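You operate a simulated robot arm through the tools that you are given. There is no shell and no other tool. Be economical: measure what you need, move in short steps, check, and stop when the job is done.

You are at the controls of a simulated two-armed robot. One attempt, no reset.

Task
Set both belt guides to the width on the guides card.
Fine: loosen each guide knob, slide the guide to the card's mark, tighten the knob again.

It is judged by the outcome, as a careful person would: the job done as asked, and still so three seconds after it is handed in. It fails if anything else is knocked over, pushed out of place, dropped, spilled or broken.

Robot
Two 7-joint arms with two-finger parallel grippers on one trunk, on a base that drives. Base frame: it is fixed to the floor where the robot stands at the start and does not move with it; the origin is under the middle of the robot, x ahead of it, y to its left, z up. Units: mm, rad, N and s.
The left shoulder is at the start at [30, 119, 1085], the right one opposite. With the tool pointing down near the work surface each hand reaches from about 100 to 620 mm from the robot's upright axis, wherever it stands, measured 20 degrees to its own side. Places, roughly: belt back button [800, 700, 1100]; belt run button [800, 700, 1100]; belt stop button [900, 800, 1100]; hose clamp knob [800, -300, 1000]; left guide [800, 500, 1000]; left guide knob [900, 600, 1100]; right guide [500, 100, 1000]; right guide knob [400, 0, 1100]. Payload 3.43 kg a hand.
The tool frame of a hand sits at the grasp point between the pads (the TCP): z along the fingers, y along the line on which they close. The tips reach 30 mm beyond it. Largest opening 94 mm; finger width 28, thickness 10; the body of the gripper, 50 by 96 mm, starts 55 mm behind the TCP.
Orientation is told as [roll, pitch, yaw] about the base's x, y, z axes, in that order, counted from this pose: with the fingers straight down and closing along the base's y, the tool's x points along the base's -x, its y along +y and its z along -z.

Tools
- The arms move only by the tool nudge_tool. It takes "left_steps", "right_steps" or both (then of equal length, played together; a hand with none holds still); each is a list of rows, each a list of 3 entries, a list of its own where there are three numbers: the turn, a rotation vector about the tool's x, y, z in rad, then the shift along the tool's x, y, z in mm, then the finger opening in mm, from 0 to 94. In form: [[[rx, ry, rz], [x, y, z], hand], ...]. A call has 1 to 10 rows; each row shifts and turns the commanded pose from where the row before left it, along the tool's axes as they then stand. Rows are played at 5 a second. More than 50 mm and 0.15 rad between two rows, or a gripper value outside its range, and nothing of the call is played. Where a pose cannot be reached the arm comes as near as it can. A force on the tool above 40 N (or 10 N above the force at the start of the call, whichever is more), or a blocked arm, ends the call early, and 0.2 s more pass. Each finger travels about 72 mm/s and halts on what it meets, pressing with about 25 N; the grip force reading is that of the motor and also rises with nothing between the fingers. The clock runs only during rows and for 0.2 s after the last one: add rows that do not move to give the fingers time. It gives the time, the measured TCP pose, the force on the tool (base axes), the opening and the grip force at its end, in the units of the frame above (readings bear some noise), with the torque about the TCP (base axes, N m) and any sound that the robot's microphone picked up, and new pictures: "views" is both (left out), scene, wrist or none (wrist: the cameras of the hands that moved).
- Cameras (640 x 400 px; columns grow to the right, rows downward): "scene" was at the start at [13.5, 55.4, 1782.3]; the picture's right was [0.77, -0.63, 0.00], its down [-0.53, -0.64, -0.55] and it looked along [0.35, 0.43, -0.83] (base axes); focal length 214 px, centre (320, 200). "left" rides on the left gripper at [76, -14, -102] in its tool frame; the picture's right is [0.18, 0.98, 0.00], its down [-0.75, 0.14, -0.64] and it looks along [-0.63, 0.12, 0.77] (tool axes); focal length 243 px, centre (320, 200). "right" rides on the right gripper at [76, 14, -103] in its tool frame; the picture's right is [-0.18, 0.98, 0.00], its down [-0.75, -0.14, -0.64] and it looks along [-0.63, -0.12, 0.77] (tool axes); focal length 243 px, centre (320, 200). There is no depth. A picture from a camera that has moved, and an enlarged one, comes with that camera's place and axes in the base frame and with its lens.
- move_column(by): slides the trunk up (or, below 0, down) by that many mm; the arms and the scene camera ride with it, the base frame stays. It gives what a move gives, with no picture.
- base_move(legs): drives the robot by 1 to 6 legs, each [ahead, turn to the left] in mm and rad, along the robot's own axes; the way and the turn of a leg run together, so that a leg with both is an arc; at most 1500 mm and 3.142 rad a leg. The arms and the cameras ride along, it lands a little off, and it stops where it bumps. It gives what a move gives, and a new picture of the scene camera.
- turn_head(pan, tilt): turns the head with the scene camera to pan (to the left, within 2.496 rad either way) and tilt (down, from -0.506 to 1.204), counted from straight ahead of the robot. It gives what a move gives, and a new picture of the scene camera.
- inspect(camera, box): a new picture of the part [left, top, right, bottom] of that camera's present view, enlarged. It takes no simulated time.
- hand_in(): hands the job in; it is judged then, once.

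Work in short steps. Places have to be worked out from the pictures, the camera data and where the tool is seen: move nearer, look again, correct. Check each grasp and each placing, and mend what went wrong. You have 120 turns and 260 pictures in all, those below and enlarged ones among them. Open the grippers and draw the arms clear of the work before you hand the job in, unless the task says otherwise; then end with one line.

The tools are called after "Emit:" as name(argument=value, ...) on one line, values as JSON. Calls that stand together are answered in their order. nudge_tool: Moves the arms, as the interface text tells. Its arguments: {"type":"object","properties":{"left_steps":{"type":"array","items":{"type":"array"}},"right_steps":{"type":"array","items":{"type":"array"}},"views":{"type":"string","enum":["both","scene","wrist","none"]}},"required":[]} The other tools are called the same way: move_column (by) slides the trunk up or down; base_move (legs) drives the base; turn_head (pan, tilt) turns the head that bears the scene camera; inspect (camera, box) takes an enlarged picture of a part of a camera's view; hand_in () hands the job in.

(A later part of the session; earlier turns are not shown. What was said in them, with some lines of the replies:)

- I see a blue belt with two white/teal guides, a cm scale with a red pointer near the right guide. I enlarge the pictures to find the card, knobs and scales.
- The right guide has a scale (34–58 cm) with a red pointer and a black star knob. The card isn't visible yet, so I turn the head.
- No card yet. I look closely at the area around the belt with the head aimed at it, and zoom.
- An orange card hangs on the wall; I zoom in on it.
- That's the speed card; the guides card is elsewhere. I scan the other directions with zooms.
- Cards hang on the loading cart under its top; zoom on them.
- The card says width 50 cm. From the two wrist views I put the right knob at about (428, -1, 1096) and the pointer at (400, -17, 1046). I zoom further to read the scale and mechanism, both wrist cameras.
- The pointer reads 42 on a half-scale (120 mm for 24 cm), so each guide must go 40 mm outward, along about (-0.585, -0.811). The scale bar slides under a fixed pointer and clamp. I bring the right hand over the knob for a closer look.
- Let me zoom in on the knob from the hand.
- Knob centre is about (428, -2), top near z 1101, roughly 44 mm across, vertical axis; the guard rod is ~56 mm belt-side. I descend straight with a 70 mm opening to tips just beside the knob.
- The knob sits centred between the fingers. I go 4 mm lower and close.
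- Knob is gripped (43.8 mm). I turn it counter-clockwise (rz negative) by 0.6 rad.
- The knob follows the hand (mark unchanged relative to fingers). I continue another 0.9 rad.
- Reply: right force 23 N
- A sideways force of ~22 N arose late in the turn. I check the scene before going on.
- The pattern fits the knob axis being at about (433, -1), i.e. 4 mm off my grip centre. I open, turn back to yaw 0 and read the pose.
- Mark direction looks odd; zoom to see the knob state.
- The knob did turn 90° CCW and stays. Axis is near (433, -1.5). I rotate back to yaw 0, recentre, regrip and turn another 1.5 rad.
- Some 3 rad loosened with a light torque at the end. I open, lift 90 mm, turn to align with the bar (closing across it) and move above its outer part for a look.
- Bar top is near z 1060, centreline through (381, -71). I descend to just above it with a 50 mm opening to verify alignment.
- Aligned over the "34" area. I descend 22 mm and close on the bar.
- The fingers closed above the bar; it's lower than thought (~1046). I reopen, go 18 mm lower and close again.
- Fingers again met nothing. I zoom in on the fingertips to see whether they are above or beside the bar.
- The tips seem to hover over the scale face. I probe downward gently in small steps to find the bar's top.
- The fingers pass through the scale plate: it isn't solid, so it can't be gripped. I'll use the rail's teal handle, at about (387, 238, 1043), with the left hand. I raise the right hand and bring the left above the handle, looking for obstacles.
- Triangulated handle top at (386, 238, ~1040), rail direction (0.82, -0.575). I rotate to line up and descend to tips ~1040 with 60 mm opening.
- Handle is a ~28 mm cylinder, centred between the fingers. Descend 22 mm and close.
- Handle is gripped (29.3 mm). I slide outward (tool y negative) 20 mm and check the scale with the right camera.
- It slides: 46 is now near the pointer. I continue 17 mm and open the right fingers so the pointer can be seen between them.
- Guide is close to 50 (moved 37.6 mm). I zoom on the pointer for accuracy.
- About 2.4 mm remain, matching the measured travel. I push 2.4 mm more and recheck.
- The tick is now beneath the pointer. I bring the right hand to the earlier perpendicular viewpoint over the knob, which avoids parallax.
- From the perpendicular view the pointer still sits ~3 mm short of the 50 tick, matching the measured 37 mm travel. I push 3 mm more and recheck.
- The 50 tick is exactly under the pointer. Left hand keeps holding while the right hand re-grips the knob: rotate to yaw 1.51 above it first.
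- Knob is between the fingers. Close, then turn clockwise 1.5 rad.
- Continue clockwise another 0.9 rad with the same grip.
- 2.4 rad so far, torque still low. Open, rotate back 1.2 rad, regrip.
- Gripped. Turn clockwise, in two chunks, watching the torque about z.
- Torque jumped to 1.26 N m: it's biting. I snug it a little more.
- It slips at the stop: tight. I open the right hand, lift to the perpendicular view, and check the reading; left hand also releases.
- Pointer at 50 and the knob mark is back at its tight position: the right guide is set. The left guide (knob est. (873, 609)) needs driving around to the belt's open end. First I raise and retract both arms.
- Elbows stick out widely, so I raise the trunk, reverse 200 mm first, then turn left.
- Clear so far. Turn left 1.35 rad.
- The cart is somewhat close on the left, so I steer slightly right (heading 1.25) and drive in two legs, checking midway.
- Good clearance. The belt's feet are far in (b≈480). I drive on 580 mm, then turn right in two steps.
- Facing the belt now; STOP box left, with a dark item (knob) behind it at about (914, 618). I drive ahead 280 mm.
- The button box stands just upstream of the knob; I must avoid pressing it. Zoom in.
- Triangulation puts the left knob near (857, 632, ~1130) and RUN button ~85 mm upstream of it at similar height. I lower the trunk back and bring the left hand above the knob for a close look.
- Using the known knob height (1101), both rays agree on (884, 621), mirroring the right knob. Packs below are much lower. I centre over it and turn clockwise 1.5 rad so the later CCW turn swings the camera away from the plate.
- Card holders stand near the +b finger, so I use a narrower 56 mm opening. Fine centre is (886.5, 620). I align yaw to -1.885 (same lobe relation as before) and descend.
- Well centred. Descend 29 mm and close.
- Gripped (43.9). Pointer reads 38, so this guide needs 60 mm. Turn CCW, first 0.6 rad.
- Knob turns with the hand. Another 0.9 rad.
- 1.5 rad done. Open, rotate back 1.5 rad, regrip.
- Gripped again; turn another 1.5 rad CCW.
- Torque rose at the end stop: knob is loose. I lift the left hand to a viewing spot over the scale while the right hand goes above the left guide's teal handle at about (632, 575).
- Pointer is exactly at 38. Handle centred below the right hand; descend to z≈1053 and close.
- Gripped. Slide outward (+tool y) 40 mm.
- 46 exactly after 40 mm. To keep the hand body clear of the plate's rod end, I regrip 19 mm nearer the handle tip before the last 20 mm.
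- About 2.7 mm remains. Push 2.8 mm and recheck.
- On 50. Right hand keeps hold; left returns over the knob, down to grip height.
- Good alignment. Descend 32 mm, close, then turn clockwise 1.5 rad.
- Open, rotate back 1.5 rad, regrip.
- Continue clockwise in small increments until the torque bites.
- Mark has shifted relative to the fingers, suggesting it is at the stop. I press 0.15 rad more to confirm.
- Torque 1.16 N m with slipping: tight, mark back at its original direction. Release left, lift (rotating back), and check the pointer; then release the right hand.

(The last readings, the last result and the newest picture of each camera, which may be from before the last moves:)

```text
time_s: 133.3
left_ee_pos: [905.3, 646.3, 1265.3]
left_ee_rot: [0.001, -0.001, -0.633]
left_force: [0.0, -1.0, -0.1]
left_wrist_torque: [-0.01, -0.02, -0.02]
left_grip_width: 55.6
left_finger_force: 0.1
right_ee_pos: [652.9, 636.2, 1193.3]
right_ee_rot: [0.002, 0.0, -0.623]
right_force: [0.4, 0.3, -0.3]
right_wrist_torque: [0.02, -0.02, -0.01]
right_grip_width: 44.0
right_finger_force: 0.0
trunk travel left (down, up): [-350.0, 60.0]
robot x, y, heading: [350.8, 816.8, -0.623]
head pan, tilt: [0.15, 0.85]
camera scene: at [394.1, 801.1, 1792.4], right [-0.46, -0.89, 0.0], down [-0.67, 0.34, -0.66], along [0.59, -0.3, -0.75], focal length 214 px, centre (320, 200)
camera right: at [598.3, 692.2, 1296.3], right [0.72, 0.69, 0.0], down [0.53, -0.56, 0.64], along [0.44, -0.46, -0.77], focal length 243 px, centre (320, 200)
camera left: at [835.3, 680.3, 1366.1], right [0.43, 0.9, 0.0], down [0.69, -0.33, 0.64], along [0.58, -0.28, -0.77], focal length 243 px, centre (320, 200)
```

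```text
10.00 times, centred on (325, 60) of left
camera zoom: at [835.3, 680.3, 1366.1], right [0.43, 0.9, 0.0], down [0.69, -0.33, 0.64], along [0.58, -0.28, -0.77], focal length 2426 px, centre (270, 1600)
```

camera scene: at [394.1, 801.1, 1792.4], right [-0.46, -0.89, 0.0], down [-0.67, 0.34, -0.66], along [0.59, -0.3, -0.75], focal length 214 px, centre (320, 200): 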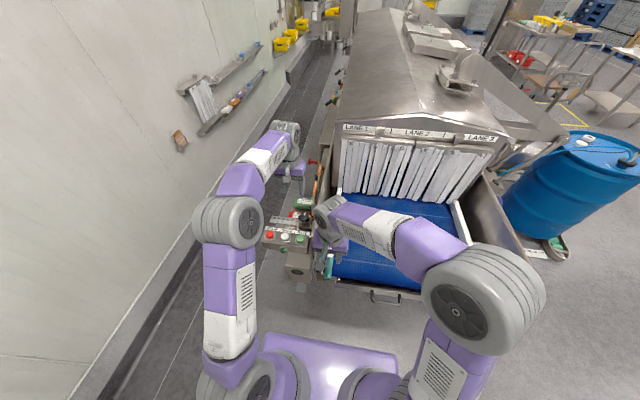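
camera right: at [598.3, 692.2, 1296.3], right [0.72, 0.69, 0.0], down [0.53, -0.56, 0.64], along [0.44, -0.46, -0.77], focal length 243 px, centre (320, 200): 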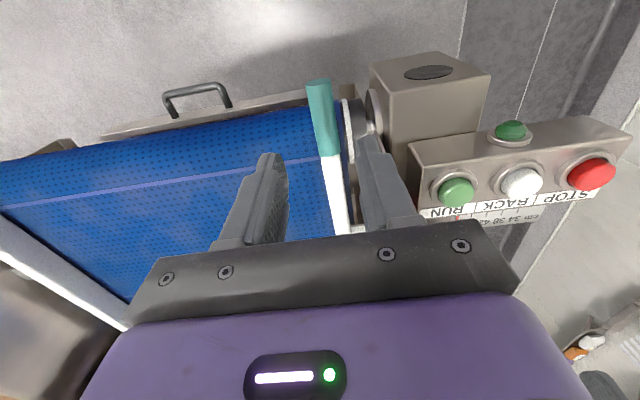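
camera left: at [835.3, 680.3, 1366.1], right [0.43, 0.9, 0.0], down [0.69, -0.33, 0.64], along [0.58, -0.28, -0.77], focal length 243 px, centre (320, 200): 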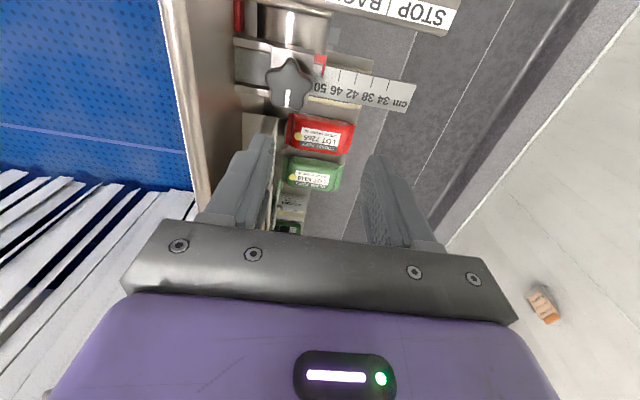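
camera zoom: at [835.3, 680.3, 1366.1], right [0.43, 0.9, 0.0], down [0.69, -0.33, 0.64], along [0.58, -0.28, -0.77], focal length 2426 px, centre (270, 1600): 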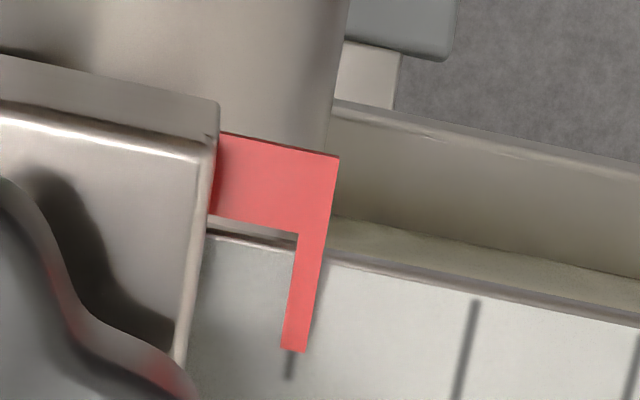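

Left guide reads 50, knob tight with mark at its original direction, nothing else disturbed. I raise and withdraw both arms.

Emit:
nudge_tool(left_steps=[[[0, 0, 0], [0, 0, -40], 60], [[0, 0, 0], [0, 0, -40], 60], [[0, 0, 0], [0, 0, -40], 60], [[0, 0, 0], [0, 0, -35], 60], [[0, 0, 0], [35, 20, 0], 60], [[0, 0, 0], [35, 20, 0], 60], [[0, 0, 0], [35, 20, 0], 60], [[0, 0, 0], [35, 20, 0], 60]], right_steps=[[[0, 0, 0], [0, 0, -40], 60], [[0, 0, 0], [0, 0, -40], 60], [[0, 0, 0], [0, 0, -40], 60], [[0, 0, 0], [0, 0, -40], 60], [[0, 0, 0], [20, -25, 0], 60], [[0, 0, 0], [20, -25, 0], 60], [[0, 0, 0], [20, -25, 0], 60], [[0, 0, 0], [0, 0, 0], 60]], views="both")

Emit:
inspect(camera="scene", box=[230, 140, 550, 310])

```text
time_s: 135.1
left_ee_pos: [838.9, 797.1, 1374.0]
left_ee_rot: [-0.002, -0.003, -0.632]
left_force: [0.0, 0.6, 0.6]
left_wrist_torque: [-0.03, 0.02, 0.02]
left_grip_width: 60.3
left_finger_force: 0.0
left hand out of reach, approached as far as the arm can: row 3, 4
right_ee_pos: [561.7, 614.3, 1353.9]
right_ee_rot: [-0.001, 0.0, -0.624]
right_force: [0.3, -0.1, -0.1]
right_wrist_torque: [-0.02, -0.01, 0.03]
right_grip_width: 60.1
right_finger_force: 0.1
trunk travel left (down, up): [-350.0, 60.0]
robot x, y, heading: [350.2, 820.6, -0.626]
head pan, tilt: [0.15, 0.85]
camera scene: at [395.7, 804.1, 1792.4], right [-0.46, -0.89, 0.0], down [-0.67, 0.34, -0.66], along [0.59, -0.3, -0.75], focal length 214 px, centre (320, 200)
camera right: at [507.7, 668.3, 1455.7], right [0.72, 0.69, 0.0], down [0.53, -0.55, 0.64], along [0.44, -0.46, -0.77], focal length 243 px, centre (320, 200)
camera left: at [769.1, 830.1, 1475.0], right [0.43, 0.9, 0.0], down [0.69, -0.33, 0.64], along [0.58, -0.28, -0.77], focal length 243 px, centre (320, 200)
```

scene: 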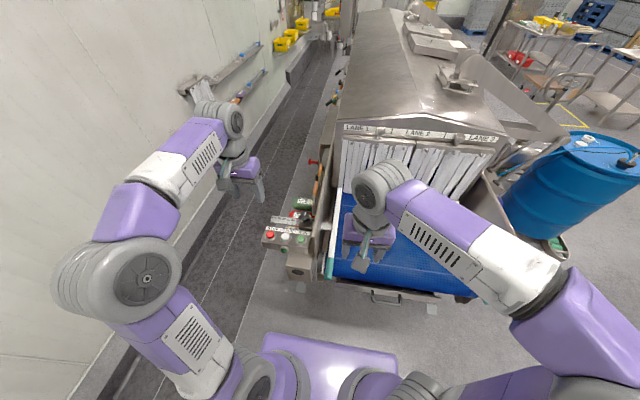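
right: 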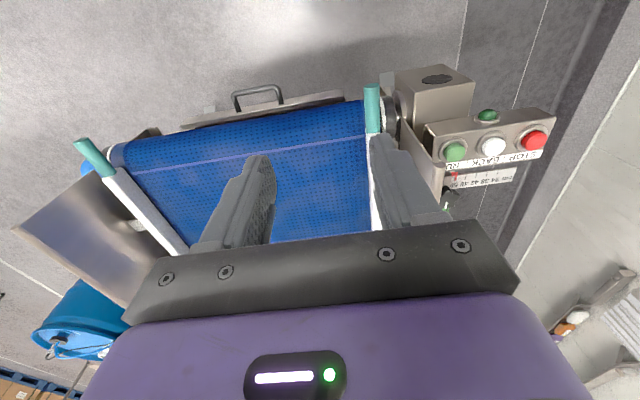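
left: 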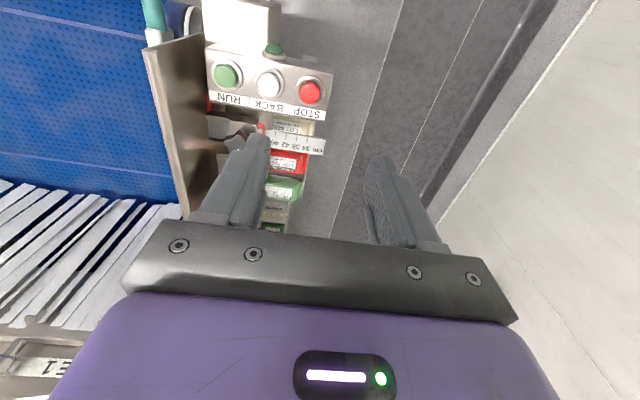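

```text
2.00 times, centred on (390, 225) of scene
camera zoom: at [395.7, 804.1, 1792.4], right [-0.46, -0.89, 0.0], down [-0.67, 0.34, -0.66], along [0.59, -0.3, -0.75], focal length 429 px, centre (180, 150)
```

zoom: 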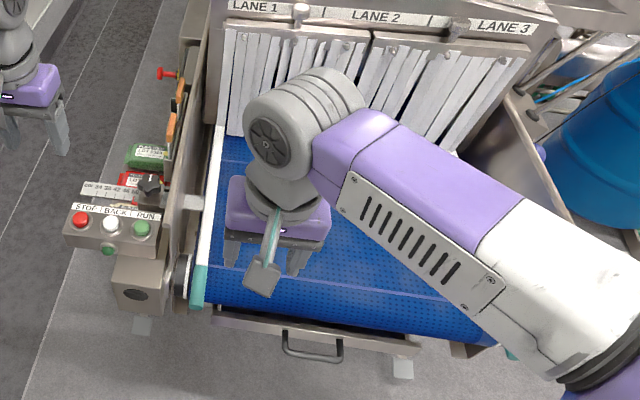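

Both guides are at 50 with their knobs tight, the hands are open and clear, and everything else is in place. I hand in the job.

Emit:
hand_in()

```text
The job is handed in.
```

Both belt guides are set to 50 cm, the width on the guides card. The right moved from 42 and the left from 38. Both knobs are tight again, and the job is handed in with the grippers open and clear.
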